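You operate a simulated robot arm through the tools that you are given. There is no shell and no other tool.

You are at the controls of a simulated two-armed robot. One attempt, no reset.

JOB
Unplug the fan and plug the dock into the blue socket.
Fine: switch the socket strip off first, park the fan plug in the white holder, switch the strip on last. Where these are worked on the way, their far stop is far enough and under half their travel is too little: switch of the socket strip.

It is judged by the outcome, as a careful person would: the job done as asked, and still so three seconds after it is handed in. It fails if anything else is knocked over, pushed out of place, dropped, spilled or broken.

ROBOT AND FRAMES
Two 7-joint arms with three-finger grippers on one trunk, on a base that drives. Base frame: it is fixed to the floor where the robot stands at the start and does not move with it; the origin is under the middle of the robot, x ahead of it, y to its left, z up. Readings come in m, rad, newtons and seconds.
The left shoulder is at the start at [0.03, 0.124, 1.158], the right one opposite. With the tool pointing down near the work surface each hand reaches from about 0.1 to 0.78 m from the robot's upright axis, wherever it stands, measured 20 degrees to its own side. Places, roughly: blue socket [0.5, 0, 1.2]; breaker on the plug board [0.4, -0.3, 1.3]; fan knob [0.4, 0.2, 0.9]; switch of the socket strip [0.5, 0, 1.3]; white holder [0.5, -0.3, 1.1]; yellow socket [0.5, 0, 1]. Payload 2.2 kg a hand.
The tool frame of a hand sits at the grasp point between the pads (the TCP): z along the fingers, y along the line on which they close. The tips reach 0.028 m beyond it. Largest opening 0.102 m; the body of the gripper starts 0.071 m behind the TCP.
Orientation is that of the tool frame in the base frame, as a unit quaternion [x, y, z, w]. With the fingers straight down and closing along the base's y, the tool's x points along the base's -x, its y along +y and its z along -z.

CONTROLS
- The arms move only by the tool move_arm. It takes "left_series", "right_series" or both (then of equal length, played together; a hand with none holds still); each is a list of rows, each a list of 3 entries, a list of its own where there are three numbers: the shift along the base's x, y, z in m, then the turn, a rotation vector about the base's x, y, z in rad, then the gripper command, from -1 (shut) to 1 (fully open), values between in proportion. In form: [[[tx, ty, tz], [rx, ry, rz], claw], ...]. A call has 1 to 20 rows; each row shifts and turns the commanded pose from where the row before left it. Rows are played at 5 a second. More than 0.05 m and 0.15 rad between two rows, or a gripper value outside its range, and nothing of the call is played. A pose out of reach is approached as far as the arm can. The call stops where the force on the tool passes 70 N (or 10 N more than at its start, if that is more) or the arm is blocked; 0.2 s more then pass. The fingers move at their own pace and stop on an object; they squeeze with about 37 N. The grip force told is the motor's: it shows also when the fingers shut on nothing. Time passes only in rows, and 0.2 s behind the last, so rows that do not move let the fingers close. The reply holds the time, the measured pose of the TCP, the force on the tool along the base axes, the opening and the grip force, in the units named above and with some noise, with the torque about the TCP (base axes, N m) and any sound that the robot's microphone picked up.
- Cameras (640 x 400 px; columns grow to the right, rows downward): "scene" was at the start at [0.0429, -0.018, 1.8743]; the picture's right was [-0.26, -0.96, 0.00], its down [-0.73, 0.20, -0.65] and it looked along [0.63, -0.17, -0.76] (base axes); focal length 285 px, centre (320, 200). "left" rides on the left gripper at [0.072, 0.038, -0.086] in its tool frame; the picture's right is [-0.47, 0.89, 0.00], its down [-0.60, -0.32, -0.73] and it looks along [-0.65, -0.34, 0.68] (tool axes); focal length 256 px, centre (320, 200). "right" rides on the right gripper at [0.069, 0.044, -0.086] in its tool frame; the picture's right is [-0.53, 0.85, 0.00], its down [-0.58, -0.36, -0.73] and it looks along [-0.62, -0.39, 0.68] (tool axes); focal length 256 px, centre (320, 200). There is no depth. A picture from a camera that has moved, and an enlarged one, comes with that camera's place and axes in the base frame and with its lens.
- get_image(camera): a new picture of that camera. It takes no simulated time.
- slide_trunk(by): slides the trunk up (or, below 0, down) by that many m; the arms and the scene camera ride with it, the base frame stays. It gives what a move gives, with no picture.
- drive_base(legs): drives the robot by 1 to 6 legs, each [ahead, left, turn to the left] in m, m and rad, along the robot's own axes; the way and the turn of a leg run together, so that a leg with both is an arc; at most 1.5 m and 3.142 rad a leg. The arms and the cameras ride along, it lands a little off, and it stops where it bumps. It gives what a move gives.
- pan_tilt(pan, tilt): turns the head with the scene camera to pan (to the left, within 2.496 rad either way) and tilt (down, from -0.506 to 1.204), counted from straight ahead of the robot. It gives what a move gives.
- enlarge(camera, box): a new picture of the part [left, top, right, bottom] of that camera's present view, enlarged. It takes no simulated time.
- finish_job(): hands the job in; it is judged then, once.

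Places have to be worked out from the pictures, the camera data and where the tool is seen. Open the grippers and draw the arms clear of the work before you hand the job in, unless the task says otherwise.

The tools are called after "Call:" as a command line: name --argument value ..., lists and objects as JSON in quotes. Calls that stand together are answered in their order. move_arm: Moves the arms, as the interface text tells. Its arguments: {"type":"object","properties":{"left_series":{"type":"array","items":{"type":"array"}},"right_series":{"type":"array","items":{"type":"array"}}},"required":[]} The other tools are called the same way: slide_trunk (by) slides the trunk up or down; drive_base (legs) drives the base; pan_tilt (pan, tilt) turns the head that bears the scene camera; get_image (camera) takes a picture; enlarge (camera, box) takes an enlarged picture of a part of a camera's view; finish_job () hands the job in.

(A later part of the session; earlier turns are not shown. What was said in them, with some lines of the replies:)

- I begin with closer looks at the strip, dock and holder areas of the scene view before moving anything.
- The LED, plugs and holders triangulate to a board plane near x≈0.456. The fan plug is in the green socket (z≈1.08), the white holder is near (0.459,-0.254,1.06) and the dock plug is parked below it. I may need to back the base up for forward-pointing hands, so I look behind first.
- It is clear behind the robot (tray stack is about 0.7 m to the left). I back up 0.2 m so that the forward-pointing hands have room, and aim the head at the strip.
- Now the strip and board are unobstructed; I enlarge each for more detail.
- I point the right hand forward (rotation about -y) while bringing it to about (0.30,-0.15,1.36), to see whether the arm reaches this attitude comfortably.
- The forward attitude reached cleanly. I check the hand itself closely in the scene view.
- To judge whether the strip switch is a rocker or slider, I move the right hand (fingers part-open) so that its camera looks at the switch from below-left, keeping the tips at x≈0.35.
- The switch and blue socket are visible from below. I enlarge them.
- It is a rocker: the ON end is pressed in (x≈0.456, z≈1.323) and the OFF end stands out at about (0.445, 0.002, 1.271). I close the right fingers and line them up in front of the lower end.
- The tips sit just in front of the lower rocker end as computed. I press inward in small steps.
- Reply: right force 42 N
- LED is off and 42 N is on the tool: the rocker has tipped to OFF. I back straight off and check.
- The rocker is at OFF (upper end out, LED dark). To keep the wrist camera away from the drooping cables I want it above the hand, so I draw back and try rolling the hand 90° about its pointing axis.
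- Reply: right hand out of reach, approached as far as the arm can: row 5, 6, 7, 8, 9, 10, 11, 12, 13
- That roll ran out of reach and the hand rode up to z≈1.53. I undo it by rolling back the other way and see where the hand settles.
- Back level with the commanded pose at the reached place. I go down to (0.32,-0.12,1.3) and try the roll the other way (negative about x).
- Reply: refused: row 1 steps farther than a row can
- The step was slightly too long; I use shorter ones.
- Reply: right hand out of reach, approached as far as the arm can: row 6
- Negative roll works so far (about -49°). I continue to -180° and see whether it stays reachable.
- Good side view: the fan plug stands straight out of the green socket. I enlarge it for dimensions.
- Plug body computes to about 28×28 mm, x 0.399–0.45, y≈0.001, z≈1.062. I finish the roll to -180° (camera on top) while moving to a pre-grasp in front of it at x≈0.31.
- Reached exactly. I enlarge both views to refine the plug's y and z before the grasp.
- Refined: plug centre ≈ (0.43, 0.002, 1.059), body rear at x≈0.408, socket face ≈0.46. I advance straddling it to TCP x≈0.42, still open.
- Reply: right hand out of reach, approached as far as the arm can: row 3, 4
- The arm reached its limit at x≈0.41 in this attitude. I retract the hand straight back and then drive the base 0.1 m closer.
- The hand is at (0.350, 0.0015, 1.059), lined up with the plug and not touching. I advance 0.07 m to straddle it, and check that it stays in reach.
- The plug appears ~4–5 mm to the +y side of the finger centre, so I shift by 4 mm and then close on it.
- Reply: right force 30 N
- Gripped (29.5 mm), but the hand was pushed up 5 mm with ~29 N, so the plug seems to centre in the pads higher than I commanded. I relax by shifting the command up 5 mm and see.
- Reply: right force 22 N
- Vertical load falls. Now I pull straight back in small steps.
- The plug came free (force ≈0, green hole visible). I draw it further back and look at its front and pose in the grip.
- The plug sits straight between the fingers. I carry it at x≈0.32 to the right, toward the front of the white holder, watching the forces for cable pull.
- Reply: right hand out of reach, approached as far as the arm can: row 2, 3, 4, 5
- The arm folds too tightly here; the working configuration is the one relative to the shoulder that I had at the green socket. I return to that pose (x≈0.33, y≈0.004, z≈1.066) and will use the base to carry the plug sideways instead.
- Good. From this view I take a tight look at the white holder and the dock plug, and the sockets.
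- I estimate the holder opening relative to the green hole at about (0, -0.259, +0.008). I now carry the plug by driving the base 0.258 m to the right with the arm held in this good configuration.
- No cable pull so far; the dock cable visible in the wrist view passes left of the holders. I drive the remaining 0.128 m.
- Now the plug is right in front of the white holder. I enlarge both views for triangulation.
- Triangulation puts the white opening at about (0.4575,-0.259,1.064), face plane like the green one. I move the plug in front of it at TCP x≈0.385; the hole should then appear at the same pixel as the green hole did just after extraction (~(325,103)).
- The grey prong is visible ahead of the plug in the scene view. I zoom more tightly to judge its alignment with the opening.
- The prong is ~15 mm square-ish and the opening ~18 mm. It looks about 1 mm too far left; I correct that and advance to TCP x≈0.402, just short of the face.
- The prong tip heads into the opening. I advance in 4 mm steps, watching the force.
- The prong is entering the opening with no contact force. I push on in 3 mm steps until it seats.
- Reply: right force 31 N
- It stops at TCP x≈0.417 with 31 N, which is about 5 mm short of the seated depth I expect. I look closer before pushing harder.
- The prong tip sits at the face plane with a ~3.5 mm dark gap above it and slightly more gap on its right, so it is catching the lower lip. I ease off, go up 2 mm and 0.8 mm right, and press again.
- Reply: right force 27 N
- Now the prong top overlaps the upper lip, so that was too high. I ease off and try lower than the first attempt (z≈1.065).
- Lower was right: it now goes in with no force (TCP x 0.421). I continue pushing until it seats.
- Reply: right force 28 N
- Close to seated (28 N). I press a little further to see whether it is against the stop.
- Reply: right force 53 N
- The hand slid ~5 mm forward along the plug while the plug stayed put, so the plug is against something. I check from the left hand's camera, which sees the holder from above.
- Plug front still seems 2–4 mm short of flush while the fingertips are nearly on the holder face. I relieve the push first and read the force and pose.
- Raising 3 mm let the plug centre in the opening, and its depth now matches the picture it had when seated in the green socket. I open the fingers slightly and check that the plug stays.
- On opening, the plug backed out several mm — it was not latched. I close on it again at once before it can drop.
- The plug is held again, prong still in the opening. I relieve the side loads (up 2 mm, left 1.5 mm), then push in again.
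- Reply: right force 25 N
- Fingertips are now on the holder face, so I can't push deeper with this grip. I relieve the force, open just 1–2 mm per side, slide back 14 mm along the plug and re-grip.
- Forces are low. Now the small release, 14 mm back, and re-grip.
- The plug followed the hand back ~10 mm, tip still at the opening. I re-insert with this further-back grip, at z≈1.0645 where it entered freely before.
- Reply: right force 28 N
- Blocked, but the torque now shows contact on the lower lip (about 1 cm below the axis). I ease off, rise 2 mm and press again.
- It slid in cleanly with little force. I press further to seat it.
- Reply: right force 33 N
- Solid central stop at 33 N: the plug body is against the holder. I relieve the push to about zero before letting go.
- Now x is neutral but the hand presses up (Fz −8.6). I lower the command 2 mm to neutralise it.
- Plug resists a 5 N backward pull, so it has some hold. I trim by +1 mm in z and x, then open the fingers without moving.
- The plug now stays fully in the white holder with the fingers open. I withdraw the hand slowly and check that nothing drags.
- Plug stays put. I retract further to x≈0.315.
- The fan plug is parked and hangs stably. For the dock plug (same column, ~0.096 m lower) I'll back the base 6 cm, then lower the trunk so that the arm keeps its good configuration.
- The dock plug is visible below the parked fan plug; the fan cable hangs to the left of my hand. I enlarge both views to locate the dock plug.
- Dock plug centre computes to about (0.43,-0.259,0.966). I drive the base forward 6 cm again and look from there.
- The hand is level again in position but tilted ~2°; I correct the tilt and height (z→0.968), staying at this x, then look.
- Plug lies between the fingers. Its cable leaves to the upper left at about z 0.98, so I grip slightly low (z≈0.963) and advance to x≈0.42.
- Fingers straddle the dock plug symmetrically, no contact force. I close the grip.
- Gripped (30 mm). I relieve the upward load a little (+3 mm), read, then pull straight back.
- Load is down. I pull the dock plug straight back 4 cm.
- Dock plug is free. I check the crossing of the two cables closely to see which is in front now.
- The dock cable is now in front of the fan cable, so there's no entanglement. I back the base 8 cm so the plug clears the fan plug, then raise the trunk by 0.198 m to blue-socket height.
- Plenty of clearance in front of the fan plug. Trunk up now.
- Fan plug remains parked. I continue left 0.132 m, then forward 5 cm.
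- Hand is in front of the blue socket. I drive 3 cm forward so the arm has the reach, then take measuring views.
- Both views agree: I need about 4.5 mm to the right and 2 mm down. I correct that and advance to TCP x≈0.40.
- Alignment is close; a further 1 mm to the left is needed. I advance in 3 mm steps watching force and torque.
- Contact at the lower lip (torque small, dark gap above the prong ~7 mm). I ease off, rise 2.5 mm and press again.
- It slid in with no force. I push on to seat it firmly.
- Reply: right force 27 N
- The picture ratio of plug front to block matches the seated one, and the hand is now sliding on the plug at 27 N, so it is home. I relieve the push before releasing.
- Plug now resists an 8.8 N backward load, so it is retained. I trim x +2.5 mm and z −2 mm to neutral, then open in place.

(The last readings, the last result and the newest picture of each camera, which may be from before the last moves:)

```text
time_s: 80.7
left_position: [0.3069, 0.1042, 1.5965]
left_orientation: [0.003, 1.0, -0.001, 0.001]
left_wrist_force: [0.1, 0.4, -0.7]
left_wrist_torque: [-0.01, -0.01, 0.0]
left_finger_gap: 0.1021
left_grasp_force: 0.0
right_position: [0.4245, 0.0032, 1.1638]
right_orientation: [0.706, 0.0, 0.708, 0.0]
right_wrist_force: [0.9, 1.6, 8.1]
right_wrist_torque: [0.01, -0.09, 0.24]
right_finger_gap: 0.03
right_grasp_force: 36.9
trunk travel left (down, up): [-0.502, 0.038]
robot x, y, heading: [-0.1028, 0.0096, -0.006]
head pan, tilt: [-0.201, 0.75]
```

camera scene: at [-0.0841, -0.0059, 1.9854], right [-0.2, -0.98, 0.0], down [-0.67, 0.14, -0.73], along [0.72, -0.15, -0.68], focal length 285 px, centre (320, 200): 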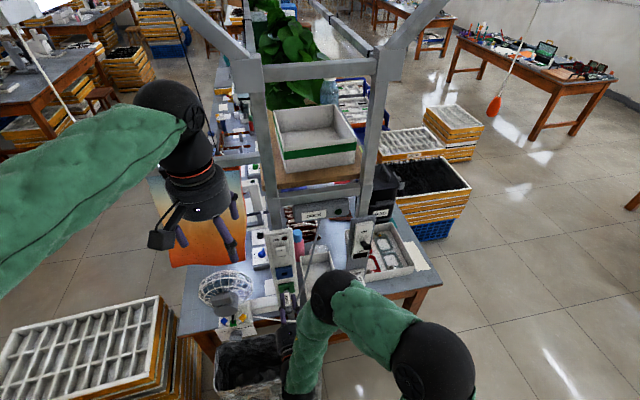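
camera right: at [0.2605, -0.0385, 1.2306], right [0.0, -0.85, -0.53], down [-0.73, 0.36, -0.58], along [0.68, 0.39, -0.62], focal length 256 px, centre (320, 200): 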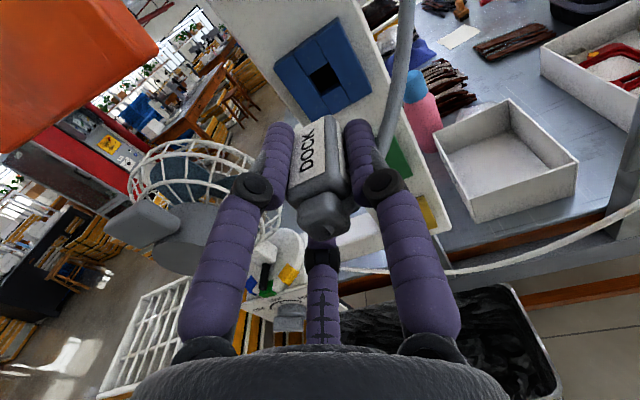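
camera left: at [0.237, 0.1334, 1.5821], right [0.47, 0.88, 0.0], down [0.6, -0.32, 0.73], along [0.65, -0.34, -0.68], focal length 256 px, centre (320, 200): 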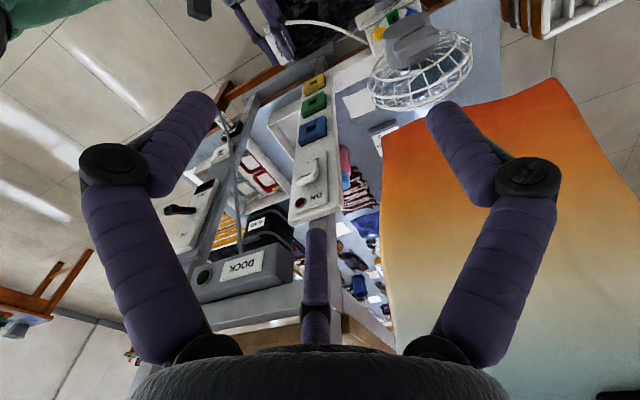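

Midway in z is neutral (+1 mm). I trim and open the fingers.

Call:
move_arm --right_series '[[[0, 0, 0.001], [0, 0, 0], -1], [[0, 0, 0], [0, 0, 0], -1], [[0, 0, 0], [0, 0, 0], 0.1], [[0, 0, 0], [0, 0, 0], 0.1], [[0, 0, 0], [0, 0, 0], 0.1]]'

Call:
enlarge --camera "scene" --box '[278, 270, 296, 284]'

Call:
get_image --camera "right"

```text
time_s: 81.8
left_position: [0.3075, 0.103, 1.5961]
left_orientation: [0.003, 1.0, -0.001, 0.001]
left_wrist_force: [0.2, 0.0, -0.6]
left_wrist_torque: [-0.03, 0.01, 0.01]
left_finger_gap: 0.1019
left_grasp_force: 0.1
right_position: [0.4239, 0.0014, 1.1621]
right_orientation: [0.708, 0.0, 0.707, 0.0]
right_wrist_force: [0.4, -0.1, -0.6]
right_wrist_torque: [0.0, -0.01, 0.04]
right_finger_gap: 0.0562
right_grasp_force: 0.1
trunk travel left (down, up): [-0.502, 0.038]
robot x, y, heading: [-0.1, 0.006, -0.004]
head pan, tilt: [-0.201, 0.75]
```

```text
16.00 times, centred on (287, 277) of scene
camera zoom: at [-0.0509, -0.0054, 1.9853], right [-0.2, -0.98, 0.0], down [-0.67, 0.14, -0.73], along [0.72, -0.15, -0.68], focal length 4558 px, centre (848, -1032)
```

zoom: 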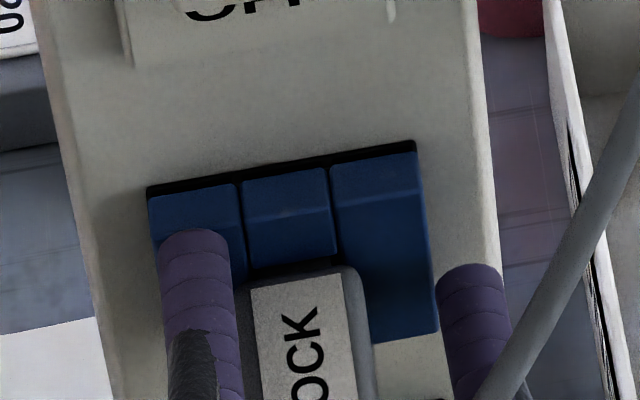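

```text
taken
camera right: at [0.3377, -0.0416, 1.2295], right [0.0, -0.85, -0.53], down [-0.73, 0.36, -0.57], along [0.68, 0.39, -0.62], focal length 256 px, centre (320, 200)
```

right: 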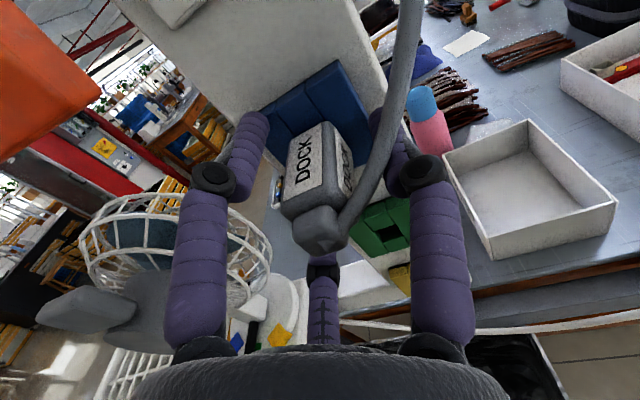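

The dock plug stays in the blue socket. I back the hand out slowly and check again.

Call:
move_arm --right_series '[[[-0.01, 0, 0], [0, 0, 0], 0.1], [[-0.015, 0, 0], [0, 0, 0], 0.1], [[-0.02, 0, 0], [0, 0, 0], 0.1], [[-0.025, 0, 0], [0, 0, 0], 0.1]]'

Call:
enlarge --camera "scene" --box '[265, 262, 325, 312]'

Call:
get_image --camera "right"

```text
time_s: 82.8
left_position: [0.3064, 0.1024, 1.5969]
left_orientation: [0.002, 1.0, -0.001, 0.001]
left_wrist_force: [0.7, 0.1, -0.1]
left_wrist_torque: [0.01, -0.02, 0.01]
left_finger_gap: 0.1022
left_grasp_force: 0.1
right_position: [0.3521, 0.0045, 1.1615]
right_orientation: [0.707, 0.001, 0.707, -0.001]
right_wrist_force: [0.2, 0.0, 0.2]
right_wrist_torque: [0.0, -0.01, -0.01]
right_finger_gap: 0.0559
right_grasp_force: 0.1
trunk travel left (down, up): [-0.502, 0.038]
robot x, y, heading: [-0.1043, 0.0106, -0.004]
head pan, tilt: [-0.201, 0.75]
```

```text
8.00 times, centred on (295, 287) of scene
camera zoom: at [-0.0521, -0.0047, 1.9853], right [-0.2, -0.98, 0.0], down [-0.67, 0.14, -0.73], along [0.72, -0.15, -0.68], focal length 2279 px, centre (520, -496)
```

zoom: 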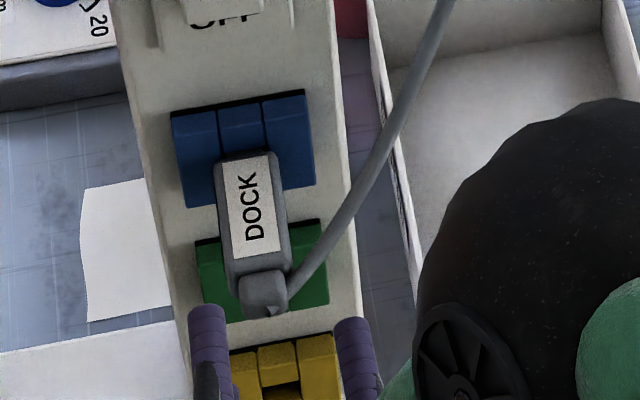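

```text
taken
camera right: at [0.2658, -0.0389, 1.2291], right [0.0, -0.85, -0.53], down [-0.73, 0.36, -0.58], along [0.68, 0.39, -0.62], focal length 256 px, centre (320, 200)
```

right: 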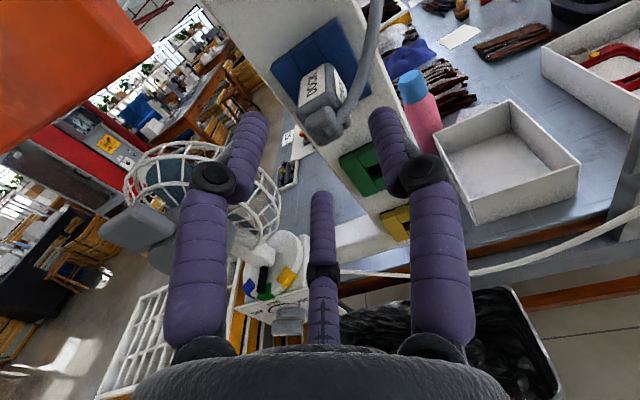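

I verify the seating closely from the wrist camera.

Call:
enlarge --camera "right" --box '[265, 20, 385, 140]'

Call:
enlarge --camera "scene" --box '[330, 250, 380, 300]'

```text
3.33 times, centred on (325, 80) of right
camera zoom: at [0.2658, -0.0389, 1.2291], right [0.0, -0.85, -0.53], down [-0.73, 0.36, -0.58], along [0.68, 0.39, -0.62], focal length 853 px, centre (303, 600)
```

zoom: 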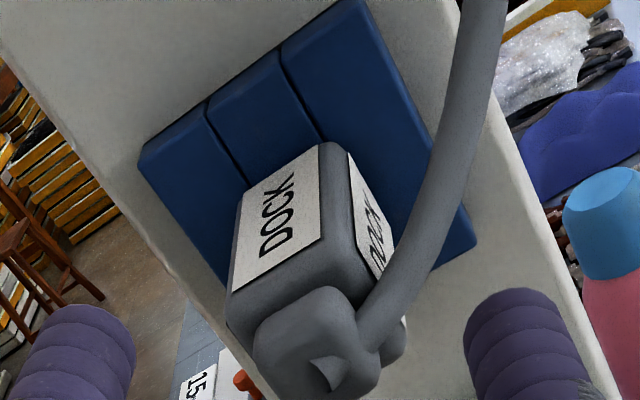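

```text
8.00 times, centred on (355, 275) of scene
camera zoom: at [-0.0521, -0.0047, 1.9853], right [-0.2, -0.98, 0.0], down [-0.67, 0.14, -0.73], along [0.72, -0.15, -0.68], focal length 2279 px, centre (40, -400)
```

zoom: 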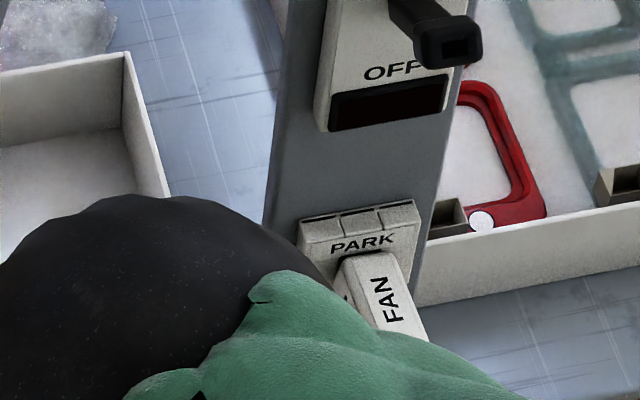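

Both plugs are in place. Next the switch: I close the fingers and raise the hand at x≈0.35 toward the upper rocker end (z≈1.316), checking reach.

Call:
move_arm --right_series '[[[0, -0.002, 0.03], [0, 0, 0], -1], [[0, -0.002, 0.03], [0, 0, 0], -1], [[0, 0, 0.03], [0, 0, 0], -1], [[0, 0, 0.03], [0, 0, 0], -1], [[0, 0, 0.03], [0, 0, 0], -1]]'

Call:
get_image --camera "right"

Call:
enlarge --camera "scene" --box '[250, 210, 330, 310]'

```text
time_s: 84.0
left_position: [0.3057, 0.1037, 1.5964]
left_orientation: [0.003, 1.0, -0.001, 0.002]
left_wrist_force: [0.1, -0.5, 0.2]
left_wrist_torque: [0.01, -0.01, 0.01]
left_finger_gap: 0.1022
left_grasp_force: 0.0
right_position: [0.3524, -0.0004, 1.3134]
right_orientation: [0.708, 0.0, 0.706, 0.0]
right_wrist_force: [-0.6, -0.8, 0.7]
right_wrist_torque: [0.01, 0.0, -0.03]
right_finger_gap: 0.0021
right_grasp_force: 31.3
trunk travel left (down, up): [-0.502, 0.038]
robot x, y, heading: [-0.1001, 0.0036, -0.013]
head pan, tilt: [-0.201, 0.75]
```

```text
taken
camera right: at [0.2668, -0.0441, 1.3802], right [0.0, -0.85, -0.53], down [-0.73, 0.36, -0.58], along [0.68, 0.39, -0.62], focal length 256 px, centre (320, 200)
```

right: 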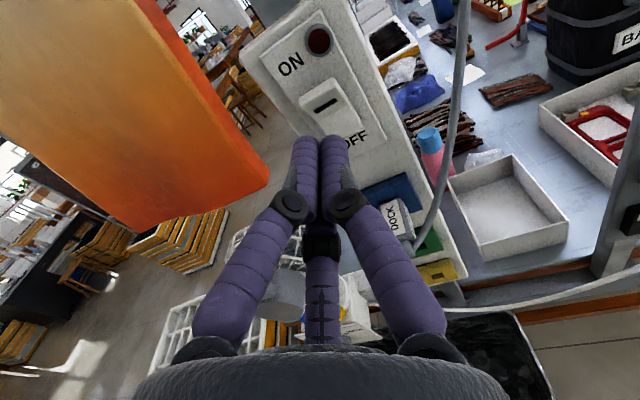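

```text
4.00 times, centred on (290, 260) of scene
camera zoom: at [-0.052, -0.0056, 1.9853], right [-0.2, -0.98, 0.0], down [-0.67, 0.14, -0.73], along [0.72, -0.15, -0.68], focal length 1140 px, centre (440, -40)
```

zoom: 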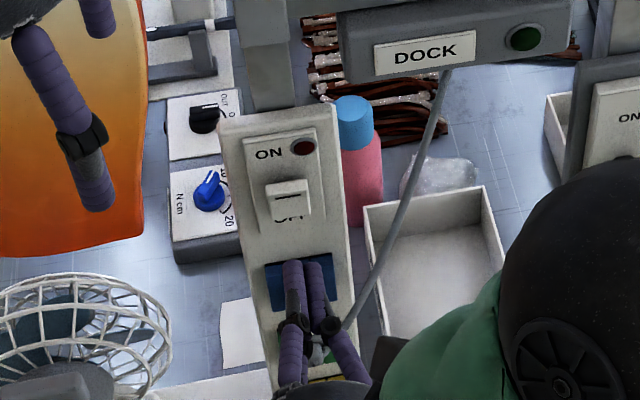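

In reach: hand at (0.352,0,1.313), with the rocker's raised upper end at about (0.445,0.002,1.317). I advance and press it in.

Call:
move_arm --right_series '[[[0.03, 0.001, -0.001], [0, 0, 0], -1], [[0.025, 0, 0], [0, 0, 0], -1], [[0.008, 0, 0], [0, 0, 0], -1], [[0.006, 0, 0], [0, 0, 0], -1], [[0.005, 0, 0], [0, 0, 0], -1], [[0.004, 0, 0], [0, 0, 0], -1]]'

Call:
enlarge --camera "scene" --box '[260, 220, 310, 300]'

Call:
enlarge --camera "right" --box '[240, 20, 440, 200]'

```text
time_s: 85.5
left_position: [0.3002, 0.1039, 1.5994]
left_orientation: [0.002, 1.0, -0.001, 0.003]
left_wrist_force: [0.0, -0.6, 0.0]
left_wrist_torque: [-0.01, -0.02, -0.03]
left_finger_gap: 0.102
left_grasp_force: 0.1
right_position: [0.4253, -0.0007, 1.3104]
right_orientation: [0.708, 0.002, 0.706, 0.0]
right_wrist_force: [-33.7, 2.1, 0.7]
right_wrist_torque: [0.4, 0.18, -0.06]
right_finger_gap: 0.0059
right_grasp_force: 31.9
trunk travel left (down, up): [-0.502, 0.038]
robot x, y, heading: [-0.1025, 0.0085, -0.007]
head pan, tilt: [-0.201, 0.75]
```

```text
5.00 times, centred on (285, 260) of scene
camera zoom: at [-0.0593, -0.005, 1.9855], right [-0.2, -0.98, 0.0], down [-0.66, 0.14, -0.73], along [0.72, -0.15, -0.68], focal length 1424 px, centre (495, -100)
```

zoom: 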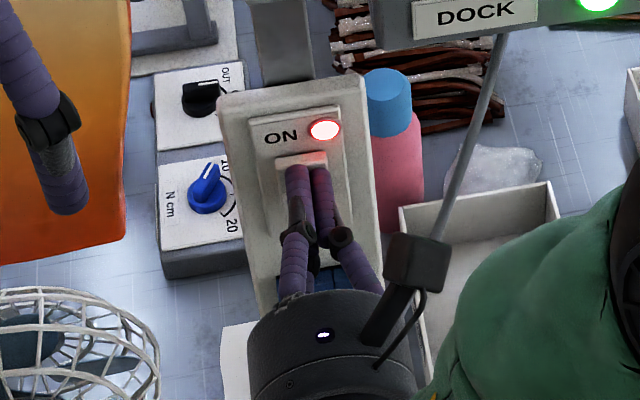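

```text
2.22 times, centred on (340, 110) of right
camera zoom: at [0.3381, -0.0441, 1.378], right [0.0, -0.85, -0.53], down [-0.73, 0.36, -0.58], along [0.68, 0.39, -0.62], focal length 569 px, centre (276, 400)
```

zoom: 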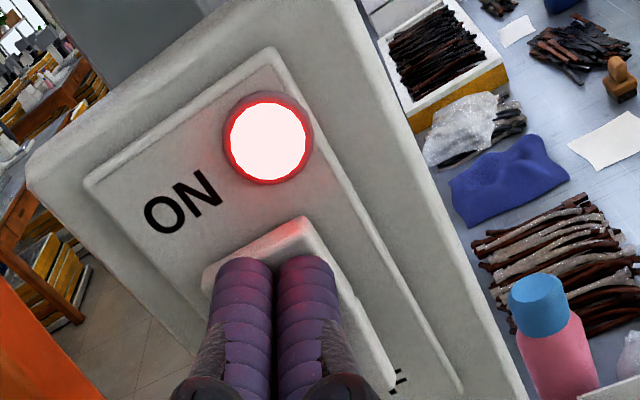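

The strip LED is lit and the DOCK's green lamp came on, so the dock is properly plugged in. I back off straight.

Call:
move_arm --right_series '[[[-0.03, 0, 0], [0, 0, 0], -1], [[-0.04, 0, 0], [0, 0, 0], -1], [[-0.03, 0, 0.01], [0, 0, 0], -1]]'

Call:
get_image --camera "scene"

Call:
enlarge --camera "scene" --box '[250, 190, 390, 310]'

```text
time_s: 86.2
left_position: [0.3071, 0.1028, 1.5977]
left_orientation: [0.003, 1.0, -0.001, 0.001]
left_wrist_force: [-0.1, -0.1, 0.4]
left_wrist_torque: [0.0, 0.01, -0.01]
left_finger_gap: 0.1021
left_grasp_force: 0.1
right_position: [0.3334, -0.0001, 1.3192]
right_orientation: [0.708, 0.0, 0.707, 0.0]
right_wrist_force: [1.0, -0.8, -0.4]
right_wrist_torque: [-0.01, -0.01, 0.04]
right_finger_gap: 0.0021
right_grasp_force: 31.6
trunk travel left (down, up): [-0.502, 0.038]
robot x, y, heading: [-0.1006, 0.0085, -0.009]
head pan, tilt: [-0.201, 0.75]
```

```text
taken
camera scene: at [-0.0506, -0.005, 1.9853], right [-0.2, -0.98, 0.0], down [-0.67, 0.14, -0.73], along [0.72, -0.15, -0.68], focal length 285 px, centre (320, 200)
```

scene: 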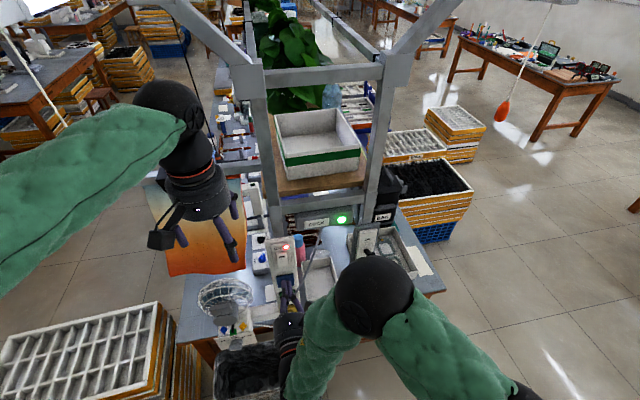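

```text
3.33 times, centred on (320, 250) of scene
camera zoom: at [-0.0506, -0.005, 1.9853], right [-0.2, -0.98, 0.0], down [-0.67, 0.14, -0.73], along [0.72, -0.15, -0.68], focal length 950 px, centre (320, 33)
```

zoom: 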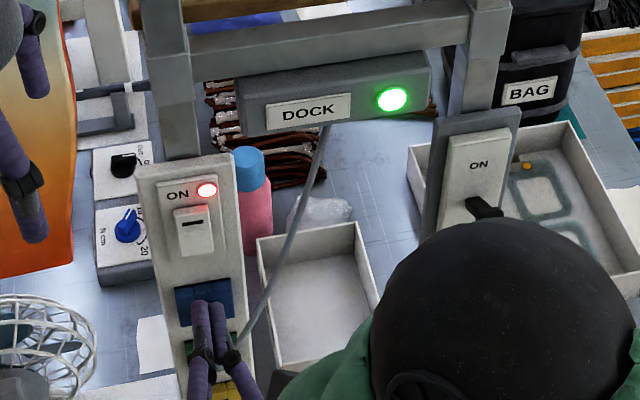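

Strip on, dock lamp green. I drive the base back 0.25 m to draw both arms clear, then open the grippers and inspect everything.

Call:
drive_base --legs '[[-0.25, 0, 0]]'

Call:
move_arm --right_series '[[[0, 0, 0], [0, 0, 0], 1], [[0, 0, 0], [0, 0, 0], 1], [[0, 0, 0], [0, 0, 0], 1], [[0, 0, 0], [0, 0, 0], 1]]'

Call:
get_image --camera "scene"

Call:
enlarge --camera "scene" --box '[230, 150, 400, 270]'

Call:
enlarge --camera "scene" --box '[320, 180, 390, 250]'

```text
time_s: 88.1
left_position: [0.0592, 0.1047, 1.5972]
left_orientation: [0.001, 1.0, -0.001, 0.001]
left_wrist_force: [-0.2, -0.6, -0.1]
left_wrist_torque: [-0.02, 0.01, -0.03]
left_finger_gap: 0.1018
left_grasp_force: 0.1
right_position: [0.086, 0.0008, 1.32]
right_orientation: [0.708, 0.001, 0.706, 0.0]
right_wrist_force: [0.1, -0.8, -0.1]
right_wrist_torque: [-0.02, -0.01, -0.02]
right_finger_gap: 0.0023
right_grasp_force: 31.6
trunk travel left (down, up): [-0.502, 0.038]
robot x, y, heading: [-0.3461, 0.012, -0.0]
head pan, tilt: [-0.201, 0.75]
```

```text
time_s: 89.1
left_position: [0.0588, 0.1061, 1.5971]
left_orientation: [0.002, 1.0, 0.0, 0.001]
left_wrist_force: [0.1, -0.1, 0.0]
left_wrist_torque: [0.01, 0.01, 0.01]
left_finger_gap: 0.1018
left_grasp_force: 0.1
right_position: [0.0855, 0.0006, 1.3188]
right_orientation: [0.708, 0.001, 0.706, -0.001]
right_wrist_force: [0.3, 1.2, -0.3]
right_wrist_torque: [-0.01, 0.01, 0.0]
right_finger_gap: 0.102
right_grasp_force: 0.0
trunk travel left (down, up): [-0.502, 0.038]
robot x, y, heading: [-0.3498, 0.0066, -0.005]
head pan, tilt: [-0.201, 0.75]
```

```text
taken
camera scene: at [-0.2979, -0.0041, 1.9853], right [-0.2, -0.98, 0.0], down [-0.67, 0.14, -0.73], along [0.72, -0.15, -0.68], focal length 285 px, centre (320, 200)
```

scene: 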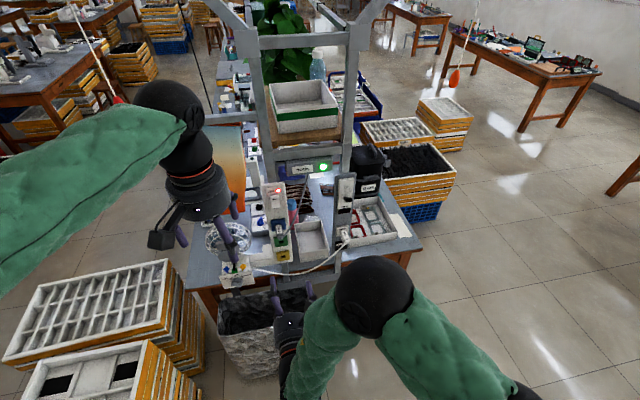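

```text
3.33 times, centred on (315, 210) of scene
camera zoom: at [-0.2979, -0.0041, 1.9853], right [-0.2, -0.98, 0.0], down [-0.67, 0.14, -0.73], along [0.72, -0.15, -0.68], focal length 950 px, centre (337, 167)
```

zoom: 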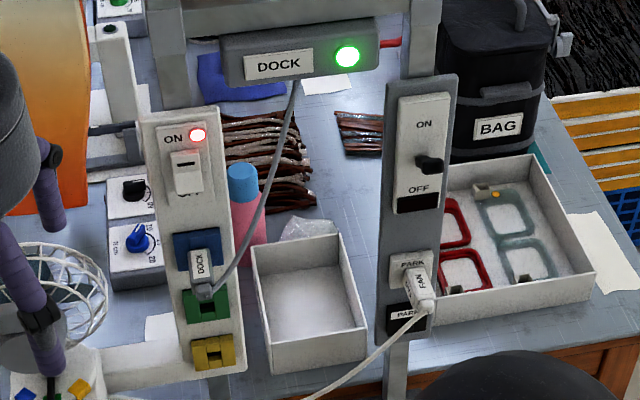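

```text
5.71 times, centred on (355, 215) of scene
camera zoom: at [-0.2979, -0.0041, 1.9853], right [-0.2, -0.98, 0.0], down [-0.67, 0.14, -0.73], along [0.72, -0.15, -0.68], focal length 1628 px, centre (120, 114)
```

zoom: 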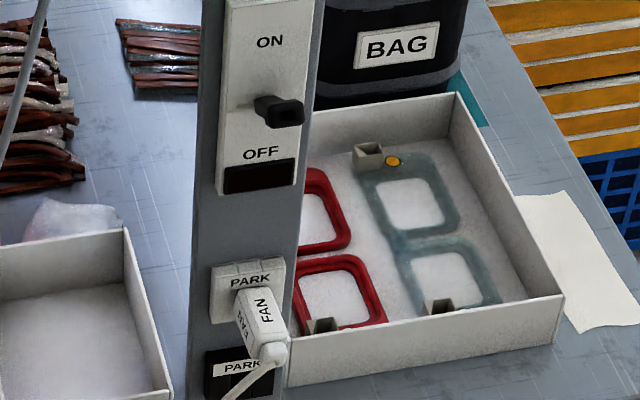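

Everything looks in place. I check the fan plug's seating in the white holder up close, since the holder isn't lamp-confirmed.

Call:
enlarge --camera "scene" --box '[338, 220, 362, 244]'

Call:
enlarge --camera "scene" --box '[262, 205, 298, 240]'

```text
16.00 times, centred on (350, 232) of scene
camera zoom: at [-0.2979, -0.0041, 1.9853], right [-0.2, -0.98, 0.0], down [-0.67, 0.14, -0.73], along [0.72, -0.15, -0.68], focal length 4558 px, centre (-160, -312)
```

zoom: 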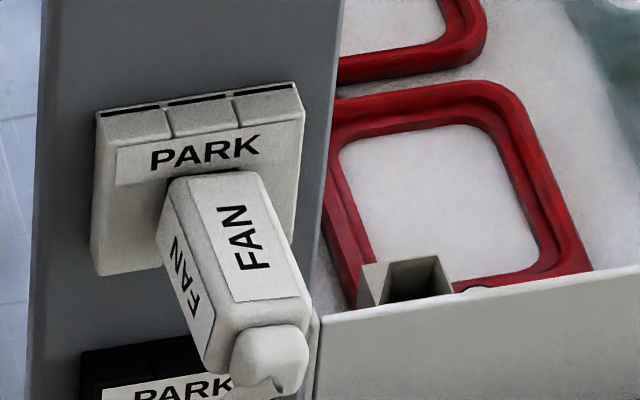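

```text
11.43 times, centred on (280, 222) of scene
camera zoom: at [-0.2979, -0.0041, 1.9853], right [-0.2, -0.98, 0.0], down [-0.67, 0.14, -0.73], along [0.72, -0.15, -0.68], focal length 3256 px, centre (777, -57)
```

zoom: 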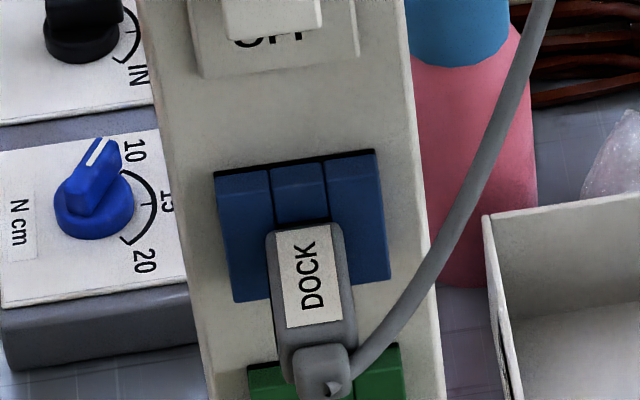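

The fan plug is flush in the white holder and the dock plug is flush in the blue socket with its lamp lit. The strip is on, the breaker and fan knob are untouched, both grippers are open and the arms are clear. I hand the job in.

Call:
finish_job

```text
The job is handed in.
```

The fan is unplugged and the dock is plugged into the blue socket. The dock's green lamp came on when I switched the strip back on, so it has power.

- **Strip:** I switched it off before touching any plug and on again last. Its red lamp is lit.
- **Fan plug:** It is parked in the white holder and looks flush. On the first attempt it backed out a few millimetres when I let go. I caught it, pushed it fully home, and it has stayed in since.
- **Dock plug:** It came out of the black holder and now sits flush in the blue socket.
- **Everything else:** The last pictures show nothing knocked over or moved. I did not touch the breaker or the fan knob.

Both grippers are open and the arms are clear of the work.
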